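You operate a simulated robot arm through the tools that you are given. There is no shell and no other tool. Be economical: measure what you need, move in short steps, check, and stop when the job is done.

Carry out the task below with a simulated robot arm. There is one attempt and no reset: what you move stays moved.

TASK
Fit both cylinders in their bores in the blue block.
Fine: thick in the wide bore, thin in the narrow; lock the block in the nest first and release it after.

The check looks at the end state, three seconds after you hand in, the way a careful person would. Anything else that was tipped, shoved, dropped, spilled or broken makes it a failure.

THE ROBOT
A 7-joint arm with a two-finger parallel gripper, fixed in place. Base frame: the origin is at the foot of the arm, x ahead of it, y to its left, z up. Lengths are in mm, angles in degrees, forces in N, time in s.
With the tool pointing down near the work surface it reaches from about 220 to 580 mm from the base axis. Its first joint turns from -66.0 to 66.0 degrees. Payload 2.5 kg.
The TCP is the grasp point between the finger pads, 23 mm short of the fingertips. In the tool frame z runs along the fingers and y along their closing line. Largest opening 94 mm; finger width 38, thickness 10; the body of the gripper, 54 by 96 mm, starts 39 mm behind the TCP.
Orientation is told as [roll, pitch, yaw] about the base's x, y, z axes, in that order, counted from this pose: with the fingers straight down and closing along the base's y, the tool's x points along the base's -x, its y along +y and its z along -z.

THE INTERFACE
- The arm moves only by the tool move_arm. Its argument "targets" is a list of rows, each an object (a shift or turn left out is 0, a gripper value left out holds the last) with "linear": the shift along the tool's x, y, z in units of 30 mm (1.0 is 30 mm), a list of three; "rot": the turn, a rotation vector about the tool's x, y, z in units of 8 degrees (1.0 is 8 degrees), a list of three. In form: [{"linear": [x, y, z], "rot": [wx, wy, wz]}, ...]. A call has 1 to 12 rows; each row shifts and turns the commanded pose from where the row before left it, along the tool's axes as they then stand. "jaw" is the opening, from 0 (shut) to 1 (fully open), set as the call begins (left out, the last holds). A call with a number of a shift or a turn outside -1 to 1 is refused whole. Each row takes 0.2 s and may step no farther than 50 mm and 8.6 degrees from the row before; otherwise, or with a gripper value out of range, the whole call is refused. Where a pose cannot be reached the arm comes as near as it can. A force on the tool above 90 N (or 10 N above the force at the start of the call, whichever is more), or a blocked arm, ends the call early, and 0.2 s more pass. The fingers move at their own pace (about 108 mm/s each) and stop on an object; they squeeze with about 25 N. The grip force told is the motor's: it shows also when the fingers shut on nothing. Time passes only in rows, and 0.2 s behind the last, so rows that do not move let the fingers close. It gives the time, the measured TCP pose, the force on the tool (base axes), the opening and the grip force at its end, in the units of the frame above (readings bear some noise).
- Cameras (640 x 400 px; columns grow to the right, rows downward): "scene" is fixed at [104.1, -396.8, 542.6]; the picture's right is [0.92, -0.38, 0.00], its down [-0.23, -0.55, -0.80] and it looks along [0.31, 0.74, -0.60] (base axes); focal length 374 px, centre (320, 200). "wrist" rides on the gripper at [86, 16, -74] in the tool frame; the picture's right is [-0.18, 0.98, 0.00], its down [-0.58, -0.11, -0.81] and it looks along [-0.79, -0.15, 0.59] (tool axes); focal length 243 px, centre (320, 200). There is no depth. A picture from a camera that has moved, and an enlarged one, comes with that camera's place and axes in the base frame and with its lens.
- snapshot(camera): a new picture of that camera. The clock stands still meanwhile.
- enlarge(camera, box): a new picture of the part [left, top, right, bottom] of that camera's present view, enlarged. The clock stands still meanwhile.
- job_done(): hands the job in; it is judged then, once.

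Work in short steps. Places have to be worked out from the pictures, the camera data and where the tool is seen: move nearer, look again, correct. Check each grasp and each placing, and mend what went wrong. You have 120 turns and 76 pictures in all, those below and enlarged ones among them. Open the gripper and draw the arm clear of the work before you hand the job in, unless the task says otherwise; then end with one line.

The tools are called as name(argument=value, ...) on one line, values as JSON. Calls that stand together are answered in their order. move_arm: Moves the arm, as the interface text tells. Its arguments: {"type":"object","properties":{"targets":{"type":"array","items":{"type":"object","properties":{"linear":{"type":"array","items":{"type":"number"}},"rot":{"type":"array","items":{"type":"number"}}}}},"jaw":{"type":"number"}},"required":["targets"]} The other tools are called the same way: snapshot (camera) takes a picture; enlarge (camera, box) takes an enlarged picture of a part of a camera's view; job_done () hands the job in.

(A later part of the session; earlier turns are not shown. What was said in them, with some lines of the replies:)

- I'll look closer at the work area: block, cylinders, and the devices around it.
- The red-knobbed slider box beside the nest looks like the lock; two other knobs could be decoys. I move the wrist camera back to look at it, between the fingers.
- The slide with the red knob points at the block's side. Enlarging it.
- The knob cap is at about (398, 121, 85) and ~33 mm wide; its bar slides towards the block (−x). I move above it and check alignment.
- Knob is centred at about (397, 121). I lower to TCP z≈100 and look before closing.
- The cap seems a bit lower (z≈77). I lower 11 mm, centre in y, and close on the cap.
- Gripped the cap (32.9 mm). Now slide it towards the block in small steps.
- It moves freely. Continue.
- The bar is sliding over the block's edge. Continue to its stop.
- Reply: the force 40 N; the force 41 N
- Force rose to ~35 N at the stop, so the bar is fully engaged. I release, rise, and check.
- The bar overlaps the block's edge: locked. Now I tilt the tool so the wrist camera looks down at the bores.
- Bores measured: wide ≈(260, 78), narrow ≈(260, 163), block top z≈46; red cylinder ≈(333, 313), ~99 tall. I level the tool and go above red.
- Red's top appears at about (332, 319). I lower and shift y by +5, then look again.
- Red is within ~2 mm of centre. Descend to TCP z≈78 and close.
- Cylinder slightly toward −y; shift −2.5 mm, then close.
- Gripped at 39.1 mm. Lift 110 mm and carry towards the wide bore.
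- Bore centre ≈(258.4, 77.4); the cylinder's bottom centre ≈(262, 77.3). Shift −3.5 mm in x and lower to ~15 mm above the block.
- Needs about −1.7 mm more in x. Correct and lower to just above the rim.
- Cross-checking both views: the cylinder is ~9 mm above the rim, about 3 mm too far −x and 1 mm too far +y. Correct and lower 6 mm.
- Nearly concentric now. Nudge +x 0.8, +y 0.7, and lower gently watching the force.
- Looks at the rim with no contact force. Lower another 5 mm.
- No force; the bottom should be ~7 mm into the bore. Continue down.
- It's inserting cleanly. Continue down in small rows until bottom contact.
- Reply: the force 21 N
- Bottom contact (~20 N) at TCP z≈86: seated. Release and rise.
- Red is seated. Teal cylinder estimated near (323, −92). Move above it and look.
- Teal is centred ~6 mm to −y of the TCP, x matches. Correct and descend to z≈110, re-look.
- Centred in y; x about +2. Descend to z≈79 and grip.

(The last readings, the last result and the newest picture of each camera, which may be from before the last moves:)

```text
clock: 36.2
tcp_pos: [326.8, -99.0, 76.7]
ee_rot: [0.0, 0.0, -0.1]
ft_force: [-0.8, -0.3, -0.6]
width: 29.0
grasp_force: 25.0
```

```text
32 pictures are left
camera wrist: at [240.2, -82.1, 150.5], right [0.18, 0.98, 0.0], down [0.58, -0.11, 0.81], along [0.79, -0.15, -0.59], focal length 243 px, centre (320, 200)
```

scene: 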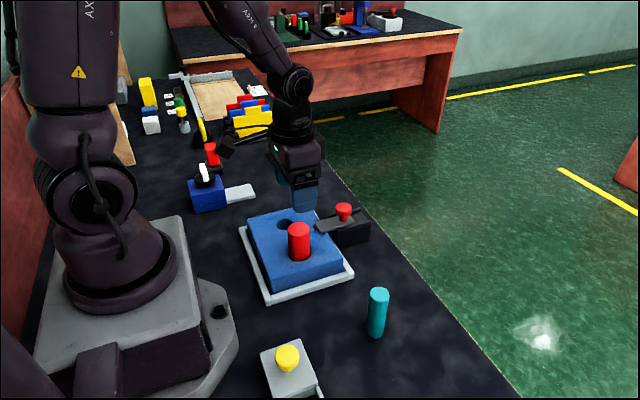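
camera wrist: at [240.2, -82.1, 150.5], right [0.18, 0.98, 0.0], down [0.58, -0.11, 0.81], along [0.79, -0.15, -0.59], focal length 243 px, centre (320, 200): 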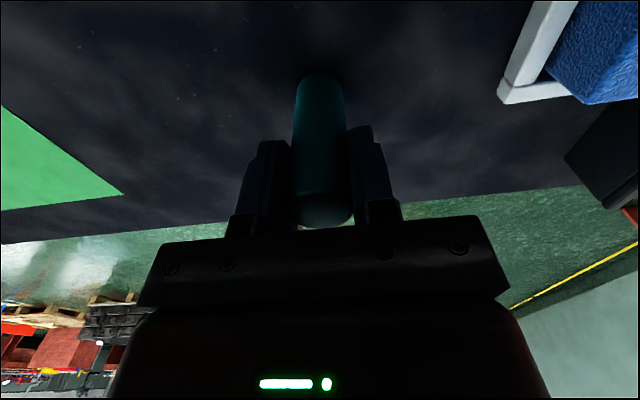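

Gripped at 29.0 mm. Lift 133 mm and carry over to the narrow bore.

move_arm(targets=[{"linear": [0, 0, -0.4]}, {"linear": [0, 0, -1]}, {"linear": [0, 0, -1]}, {"linear": [0, 0, -1]}, {"linear": [0, 0, -1]}, {}])

move_arm(targets=[{"linear": [0.253, 0.967, 0]}, {"linear": [0.253, 0.967, 0]}, {"linear": [0.253, 0.967, 0]}, {"linear": [0.253, 0.967, 0]}, {"linear": [0.253, 0.967, 0]}, {"linear": [0.253, 0.967, 0]}, {"linear": [0.253, 0.967, 0]}, {"linear": [0.253, 0.967, 0]}, {"linear": [0.253, 0.967, 0]}, {}])

enlarge(camera="wrist", box=[250, 0, 410, 100])

snapshot(camera="scene")

```text
clock: 37.6
tcp_pos: [324.2, -101.5, 210.2]
ee_rot: [0.1, -0.1, 0.1]
ft_force: [-0.1, -0.1, 0.1]
width: 29.2
grasp_force: 25.1
```

```text
clock: 39.8
tcp_pos: [254.9, 160.3, 208.8]
ee_rot: [0.0, 0.0, 0.0]
ft_force: [-0.1, 0.6, 0.2]
width: 29.1
grasp_force: 24.9
```

```text
4.00 times, centred on (330, 50) of wrist
camera zoom: at [170.5, 177.4, 282.3], right [0.18, 0.98, 0.0], down [0.58, -0.11, 0.81], along [0.79, -0.15, -0.59], focal length 970 px, centre (280, 800)
```

zoom: 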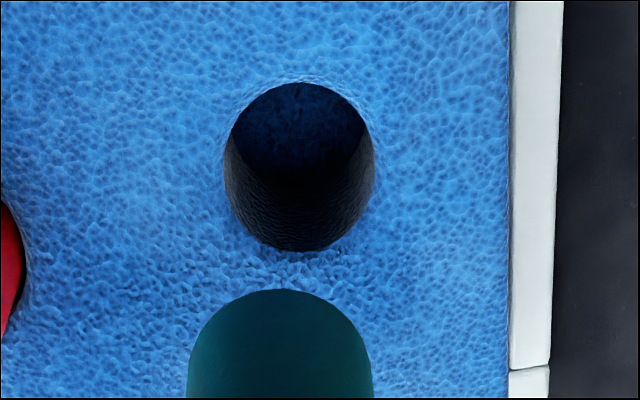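

```text
30 pictures are left
```

scene: 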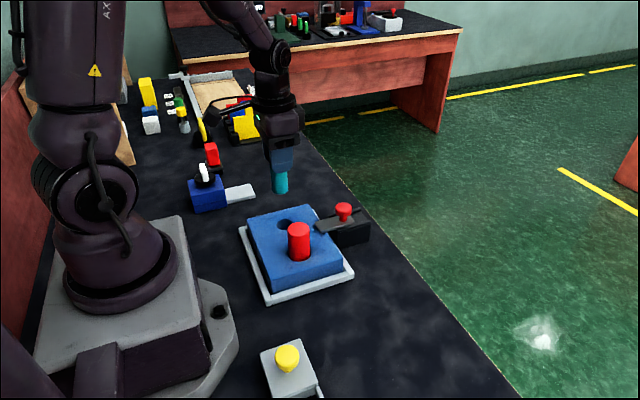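

Bore is at +2.9 x, +3.3 y relative to the cylinder. Correct and lower to ~16 mm above the block.

move_arm(targets=[{"linear": [-0.095, 0.11, 0.8]}, {"linear": [0, 0, 0.85]}, {"linear": [0, 0, 0.8]}, {}])

enlarge(camera="wrist", box=[250, 20, 410, 120])

enlarge(camera="scene", box=[250, 190, 330, 250])

```text
clock: 40.8
tcp_pos: [258.9, 162.5, 133.0]
ee_rot: [0.0, 0.0, 0.1]
ft_force: [-0.2, -0.6, 0.0]
width: 29.2
grasp_force: 24.4
```

```text
4.00 times, centred on (330, 70) of wrist
camera zoom: at [174.8, 179.7, 208.2], right [0.18, 0.98, 0.0], down [0.58, -0.11, 0.81], along [0.79, -0.15, -0.59], focal length 970 px, centre (280, 720)
```

zoom: 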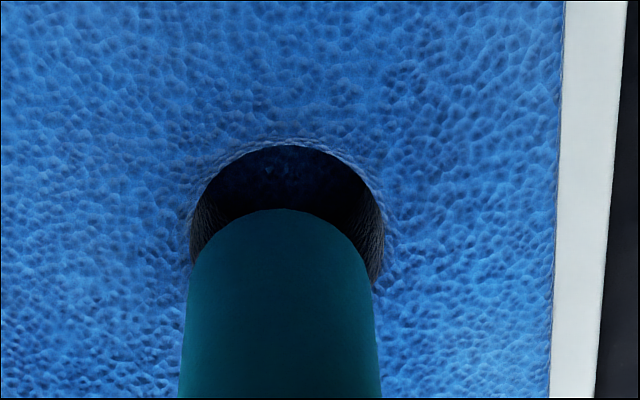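

```text
6.67 times, centred on (290, 220) of scene
camera zoom: at [104.1, -396.8, 542.6], right [0.92, -0.38, 0.0], down [-0.23, -0.55, -0.8], along [0.31, 0.74, -0.6], focal length 2494 px, centre (520, 67)
```

zoom: 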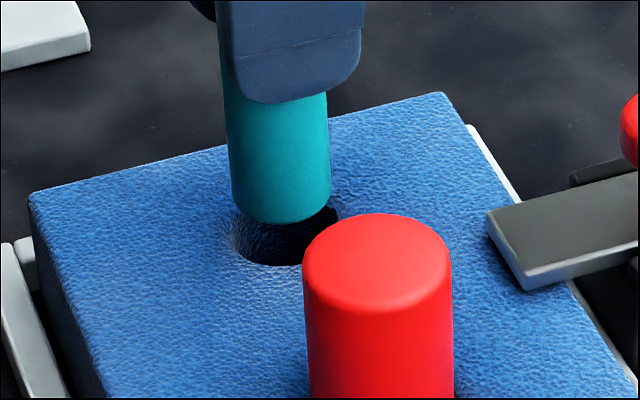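

Nearly concentric (gap ≈16 mm). Nudge +0.4 x, +0.75 y and lower 12 mm.

move_arm(targets=[{"linear": [-0.013, 0.025, 0.2]}, {"linear": [0, 0, 0.2]}, {}])

enlarge(camera="wrist", box=[250, 20, 410, 120])

enlarge(camera="scene", box=[250, 190, 330, 250])

```text
clock: 41.6
tcp_pos: [261.1, 166.2, 123.3]
ee_rot: [0.1, 0.0, 0.0]
ft_force: [0.1, -0.3, 0.1]
width: 29.1
grasp_force: 25.0
```

```text
4.00 times, centred on (330, 70) of wrist
camera zoom: at [175.8, 181.9, 196.8], right [0.18, 0.98, 0.0], down [0.58, -0.11, 0.81], along [0.79, -0.15, -0.59], focal length 970 px, centre (280, 720)
```

zoom: 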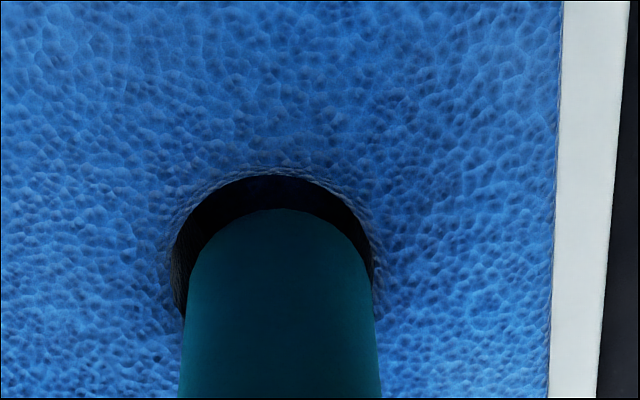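

```text
6.67 times, centred on (290, 220) of scene
camera zoom: at [104.1, -396.8, 542.6], right [0.92, -0.38, 0.0], down [-0.23, -0.55, -0.8], along [0.31, 0.74, -0.6], focal length 2494 px, centre (520, 67)
```

zoom: 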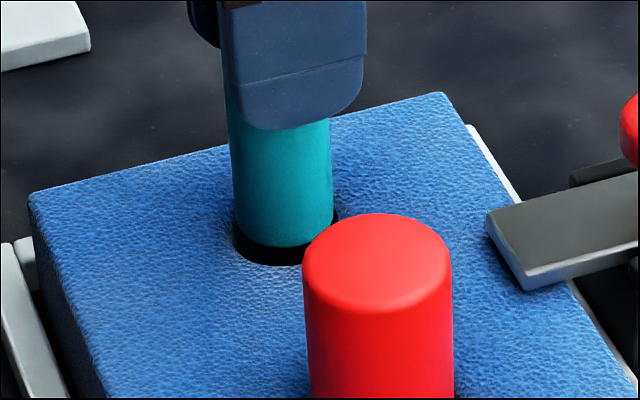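

Shift −1.2 y, −0.4 x; gap ≈5 mm. Lower 4 mm and re-check.

move_arm(targets=[{"linear": [0.013, -0.04, 0.07]}, {"linear": [0, 0, 0.06]}, {}])

enlarge(camera="wrist", box=[250, 20, 410, 120])

enlarge(camera="scene", box=[250, 190, 330, 250])

```text
clock: 42.4
tcp_pos: [260.6, 163.7, 119.9]
ee_rot: [0.0, 0.0, -0.1]
ft_force: [0.2, -0.6, 0.2]
width: 28.9
grasp_force: 24.7
```

```text
4.00 times, centred on (330, 70) of wrist
camera zoom: at [175.4, 180.9, 193.2], right [0.18, 0.98, 0.0], down [0.58, -0.11, 0.81], along [0.79, -0.15, -0.59], focal length 970 px, centre (280, 720)
```

zoom: 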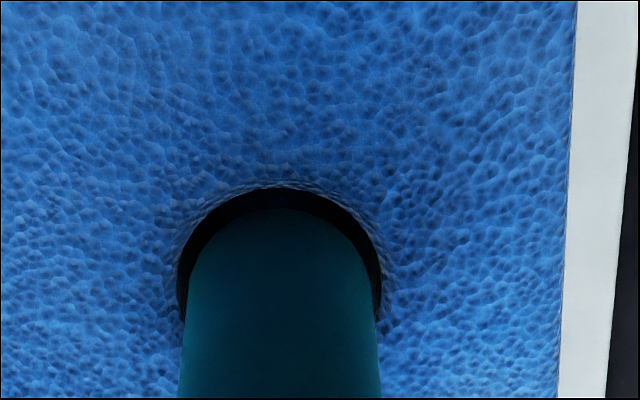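

```text
6.67 times, centred on (290, 220) of scene
camera zoom: at [104.1, -396.8, 542.6], right [0.92, -0.38, 0.0], down [-0.23, -0.55, -0.8], along [0.31, 0.74, -0.6], focal length 2494 px, centre (520, 67)
```

zoom: 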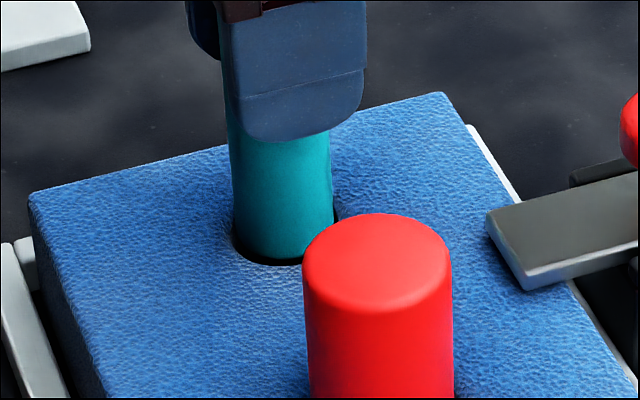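

Well centred. Lower gently.

move_arm(targets=[{"linear": [0, 0, 0.06]}, {"linear": [0, 0, 0.06]}, {"linear": [0, 0, 0.06]}, {"linear": [0, 0, 0.06]}, {"linear": [0, 0, 0.06]}, {}])

enlarge(camera="scene", box=[250, 190, 330, 250])

```text
clock: 43.8
tcp_pos: [260.9, 163.4, 109.3]
ee_rot: [-0.1, 0.0, 0.0]
ft_force: [-0.5, 0.3, -1.0]
width: 29.1
grasp_force: 25.0
```

```text
6.67 times, centred on (290, 220) of scene
camera zoom: at [104.1, -396.8, 542.6], right [0.92, -0.38, 0.0], down [-0.23, -0.55, -0.8], along [0.31, 0.74, -0.6], focal length 2494 px, centre (520, 67)
```

zoom: 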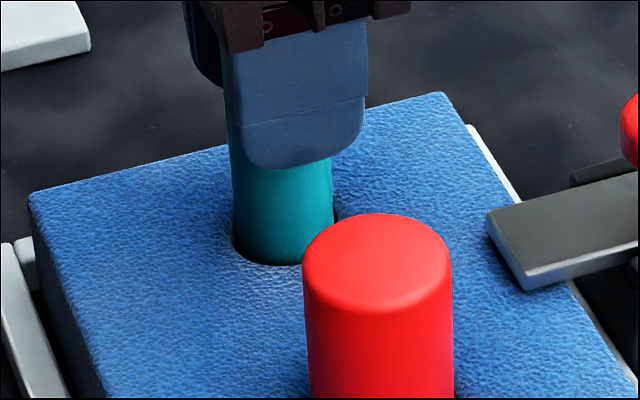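

Inserted ~8 mm, no force. Continue down.

move_arm(targets=[{"linear": [0, 0, 0.1]}, {"linear": [0, 0, 0.1]}, {"linear": [0, 0, 0.1]}, {"linear": [0, 0, 0.1]}, {"linear": [0, 0, 0.1]}, {"linear": [0, 0, 0.1]}, {}])

move_arm(targets=[{"linear": [0, 0, 0.07]}, {"linear": [0, 0, 0.07]}, {}])

move_arm(targets=[{"linear": [0, 0, 0.06]}, {"linear": [0, 0, 0.06]}, {}])

```text
clock: 45.4
tcp_pos: [260.1, 164.6, 93.1]
ee_rot: [0.0, -0.1, 0.1]
ft_force: [-0.4, 0.2, -0.1]
width: 29.1
grasp_force: 24.8
```

```text
clock: 46.2
tcp_pos: [260.0, 164.7, 88.4]
ee_rot: [0.0, 0.0, 0.0]
ft_force: [0.0, -0.3, -0.8]
width: 29.2
grasp_force: 25.1
```

```text
clock: 47.0
tcp_pos: [260.5, 165.1, 84.7]
ee_rot: [0.0, 0.0, 0.0]
ft_force: [-0.5, -0.6, 2.4]
width: 29.0
grasp_force: 25.9
```

move_arm(targets=[{"linear": [0, 0, 0.06]}, {"linear": [0, 0, 0.06]}, {}])

```text
clock: 47.8
tcp_pos: [260.7, 164.2, 81.1]
ee_rot: [0.0, -0.3, 0.0]
ft_force: [1.8, -2.3, 21.3]
width: 29.1
grasp_force: 24.7
```

21 N bottom contact: teal is seated. Release, rise, and check.

move_arm(targets=[{}, {}, {}], jaw=0.6)

move_arm(targets=[{"linear": [0, 0, -0.7]}, {"linear": [0, 0, -1]}, {"linear": [0, 0, -1]}, {"linear": [0, 0, -1]}, {}])

enlarge(camera="scene", box=[230, 180, 390, 310])

```text
clock: 48.6
tcp_pos: [259.2, 164.7, 81.0]
ee_rot: [0.0, 0.0, 0.0]
ft_force: [0.5, -1.1, 0.1]
width: 56.8
grasp_force: 0.0
```

```text
clock: 49.8
tcp_pos: [258.9, 164.7, 190.1]
ee_rot: [0.0, -0.1, 0.0]
ft_force: [-0.3, 0.2, -0.2]
width: 56.5
grasp_force: 0.1
```

```text
3.08 times, centred on (310, 245) of scene
camera zoom: at [104.1, -396.8, 542.6], right [0.92, -0.38, 0.0], down [-0.23, -0.55, -0.8], along [0.31, 0.74, -0.6], focal length 1151 px, centre (351, 62)
```

zoom: 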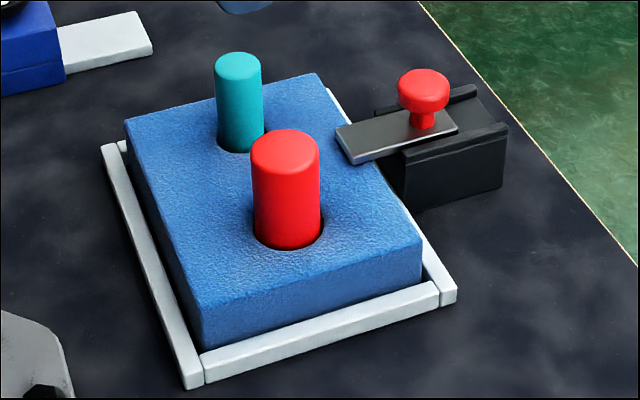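

Both cylinders stand in their bores. Now go to the red knob to release the lock.

move_arm(targets=[{"linear": [-0.89, -0.365, 0]}, {"linear": [-0.89, -0.365, 0]}, {"linear": [-0.89, -0.365, 0]}, {"linear": [-0.89, -0.365, 0.4]}, {"linear": [0, 0, 0.9]}, {"linear": [0, 0, 0.9]}, {}], jaw=1)

snapshot(camera="wrist")

enlarge(camera="scene", box=[290, 150, 400, 260])

```text
clock: 51.4
tcp_pos: [367.7, 119.2, 127.2]
ee_rot: [0.1, 0.1, 0.0]
ft_force: [-0.2, -0.1, -0.3]
width: 94.1
grasp_force: 0.1
```

```text
21 pictures are left
camera wrist: at [281.9, 136.0, 200.1], right [0.18, 0.98, 0.0], down [0.58, -0.11, 0.81], along [0.79, -0.15, -0.59], focal length 243 px, centre (320, 200)
```

wrist: 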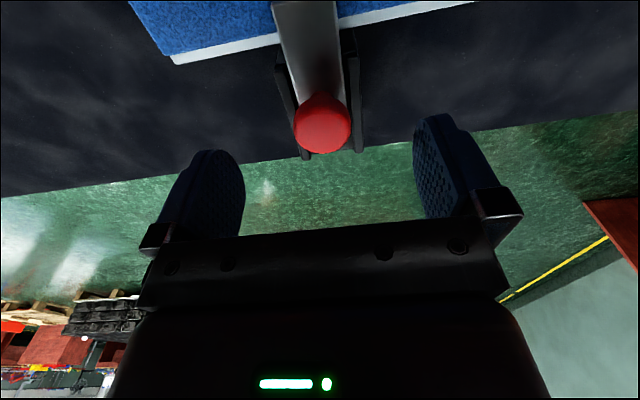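

```text
3.64 times, centred on (345, 205) of scene
camera zoom: at [104.1, -396.8, 542.6], right [0.92, -0.38, 0.0], down [-0.23, -0.55, -0.8], along [0.31, 0.74, -0.6], focal length 1361 px, centre (229, 182)
```

zoom: 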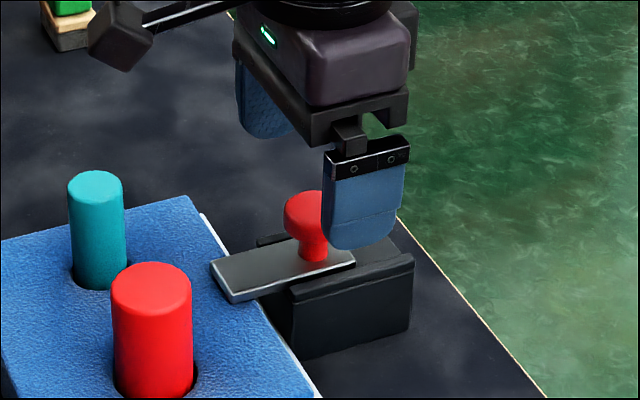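

Knob is within ~3 mm of the TCP. Descend to z≈89 and grip.

move_arm(targets=[{"linear": [-0.06, 0.02, 0.6]}, {"linear": [0, 0, 0.65]}, {}])

move_arm(targets=[{}, {}, {}], jaw=0.25)

move_arm(targets=[{"linear": [-0.2, 0, 0]}, {"linear": [-0.2, 0, 0]}, {}])

```text
clock: 52.2
tcp_pos: [366.2, 121.3, 89.4]
ee_rot: [0.0, 0.0, 0.0]
ft_force: [-0.7, -0.4, 0.4]
width: 94.0
grasp_force: 0.1
```

```text
clock: 53.0
tcp_pos: [367.0, 119.9, 89.9]
ee_rot: [-0.1, -0.1, -0.1]
ft_force: [-0.5, -12.7, 0.0]
width: 33.0
grasp_force: 44.5
```

```text
clock: 53.8
tcp_pos: [379.6, 119.9, 88.7]
ee_rot: [-0.2, 0.0, -0.1]
ft_force: [-1.2, -22.3, 10.3]
width: 32.9
grasp_force: 45.0
```

Sliding back; relieve the sideways force slightly and continue to the start position (x≈396).

move_arm(targets=[{"linear": [-0.2, -0.03, 0]}, {"linear": [-0.2, -0.02, 0]}, {}])

move_arm(targets=[{"linear": [-0.15, 0, 0]}, {}])

enlarge(camera="scene", box=[290, 150, 400, 260])

```text
clock: 54.6
tcp_pos: [392.5, 119.6, 89.8]
ee_rot: [0.1, -0.1, -0.1]
ft_force: [-1.3, -14.9, 7.6]
width: 32.9
grasp_force: 44.8
```

```text
clock: 55.2
tcp_pos: [397.8, 120.6, 90.7]
ee_rot: [0.0, 0.1, 0.0]
ft_force: [-8.6, -10.6, 6.6]
width: 32.8
grasp_force: 45.7
```

```text
3.64 times, centred on (345, 205) of scene
camera zoom: at [104.1, -396.8, 542.6], right [0.92, -0.38, 0.0], down [-0.23, -0.55, -0.8], along [0.31, 0.74, -0.6], focal length 1361 px, centre (229, 182)
```

zoom: 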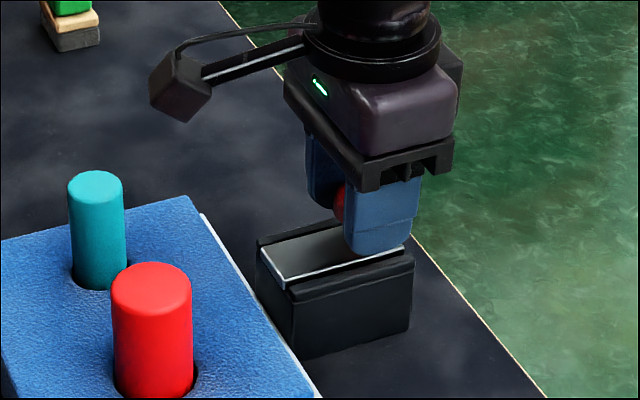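

The bar is clear of the block and just reaching its end stop. A last small push, then release and rise.

move_arm(targets=[{"linear": [-0.06, 0, 0]}, {}])

move_arm(targets=[{}, {}, {}], jaw=1)

move_arm(targets=[{"linear": [0, 0, -0.6]}, {"linear": [0, 0, -1]}, {"linear": [0, 0, -1]}, {"linear": [0, 0, -1]}, {"linear": [0, 0, -1]}, {}])

snapshot(camera="scene")

enlarge(camera="scene", box=[230, 180, 390, 310])

```text
clock: 55.8
tcp_pos: [398.5, 119.6, 89.5]
ee_rot: [0.0, 0.3, 0.2]
ft_force: [-21.2, -10.1, 20.5]
width: 33.0
grasp_force: 44.8
```

```text
clock: 56.6
tcp_pos: [399.0, 119.9, 88.7]
ee_rot: [0.0, 0.0, -0.1]
ft_force: [-0.5, 0.2, 0.7]
width: 94.1
grasp_force: 0.1
```

```text
clock: 58.0
tcp_pos: [399.3, 120.9, 227.5]
ee_rot: [0.0, 0.0, 0.0]
ft_force: [-0.4, -0.3, 0.1]
width: 93.7
grasp_force: 0.1
```

```text
18 pictures are left
```

scene: 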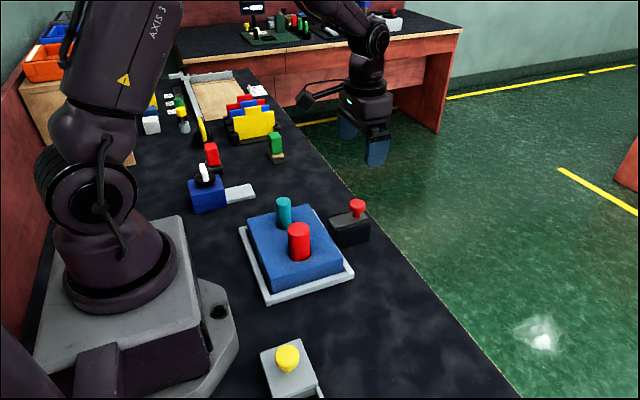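

```text
3.08 times, centred on (310, 245) of scene
camera zoom: at [104.1, -396.8, 542.6], right [0.92, -0.38, 0.0], down [-0.23, -0.55, -0.8], along [0.31, 0.74, -0.6], focal length 1151 px, centre (351, 62)
```

zoom: 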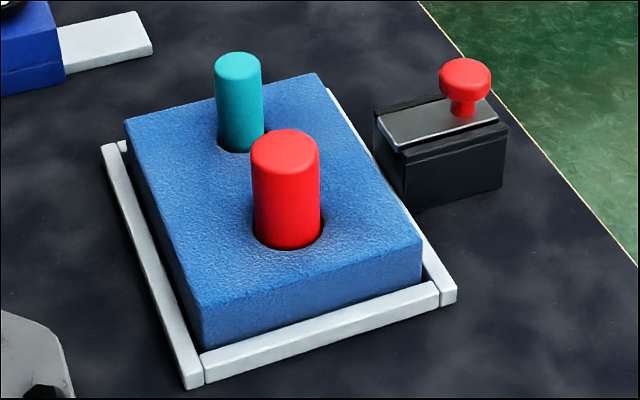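

The lock is back at its open stop, both cylinders sit upright in their bores, the block is in the nest, and the open gripper is clear. Handing in.

job_done()

```text
The job is handed in.
```

Both cylinders are seated in the blue block, the thick red one in the wide bore and the thin teal one in the narrow. I locked the block in the nest before inserting them and released it afterwards, and nothing else looks disturbed in the last pictures.
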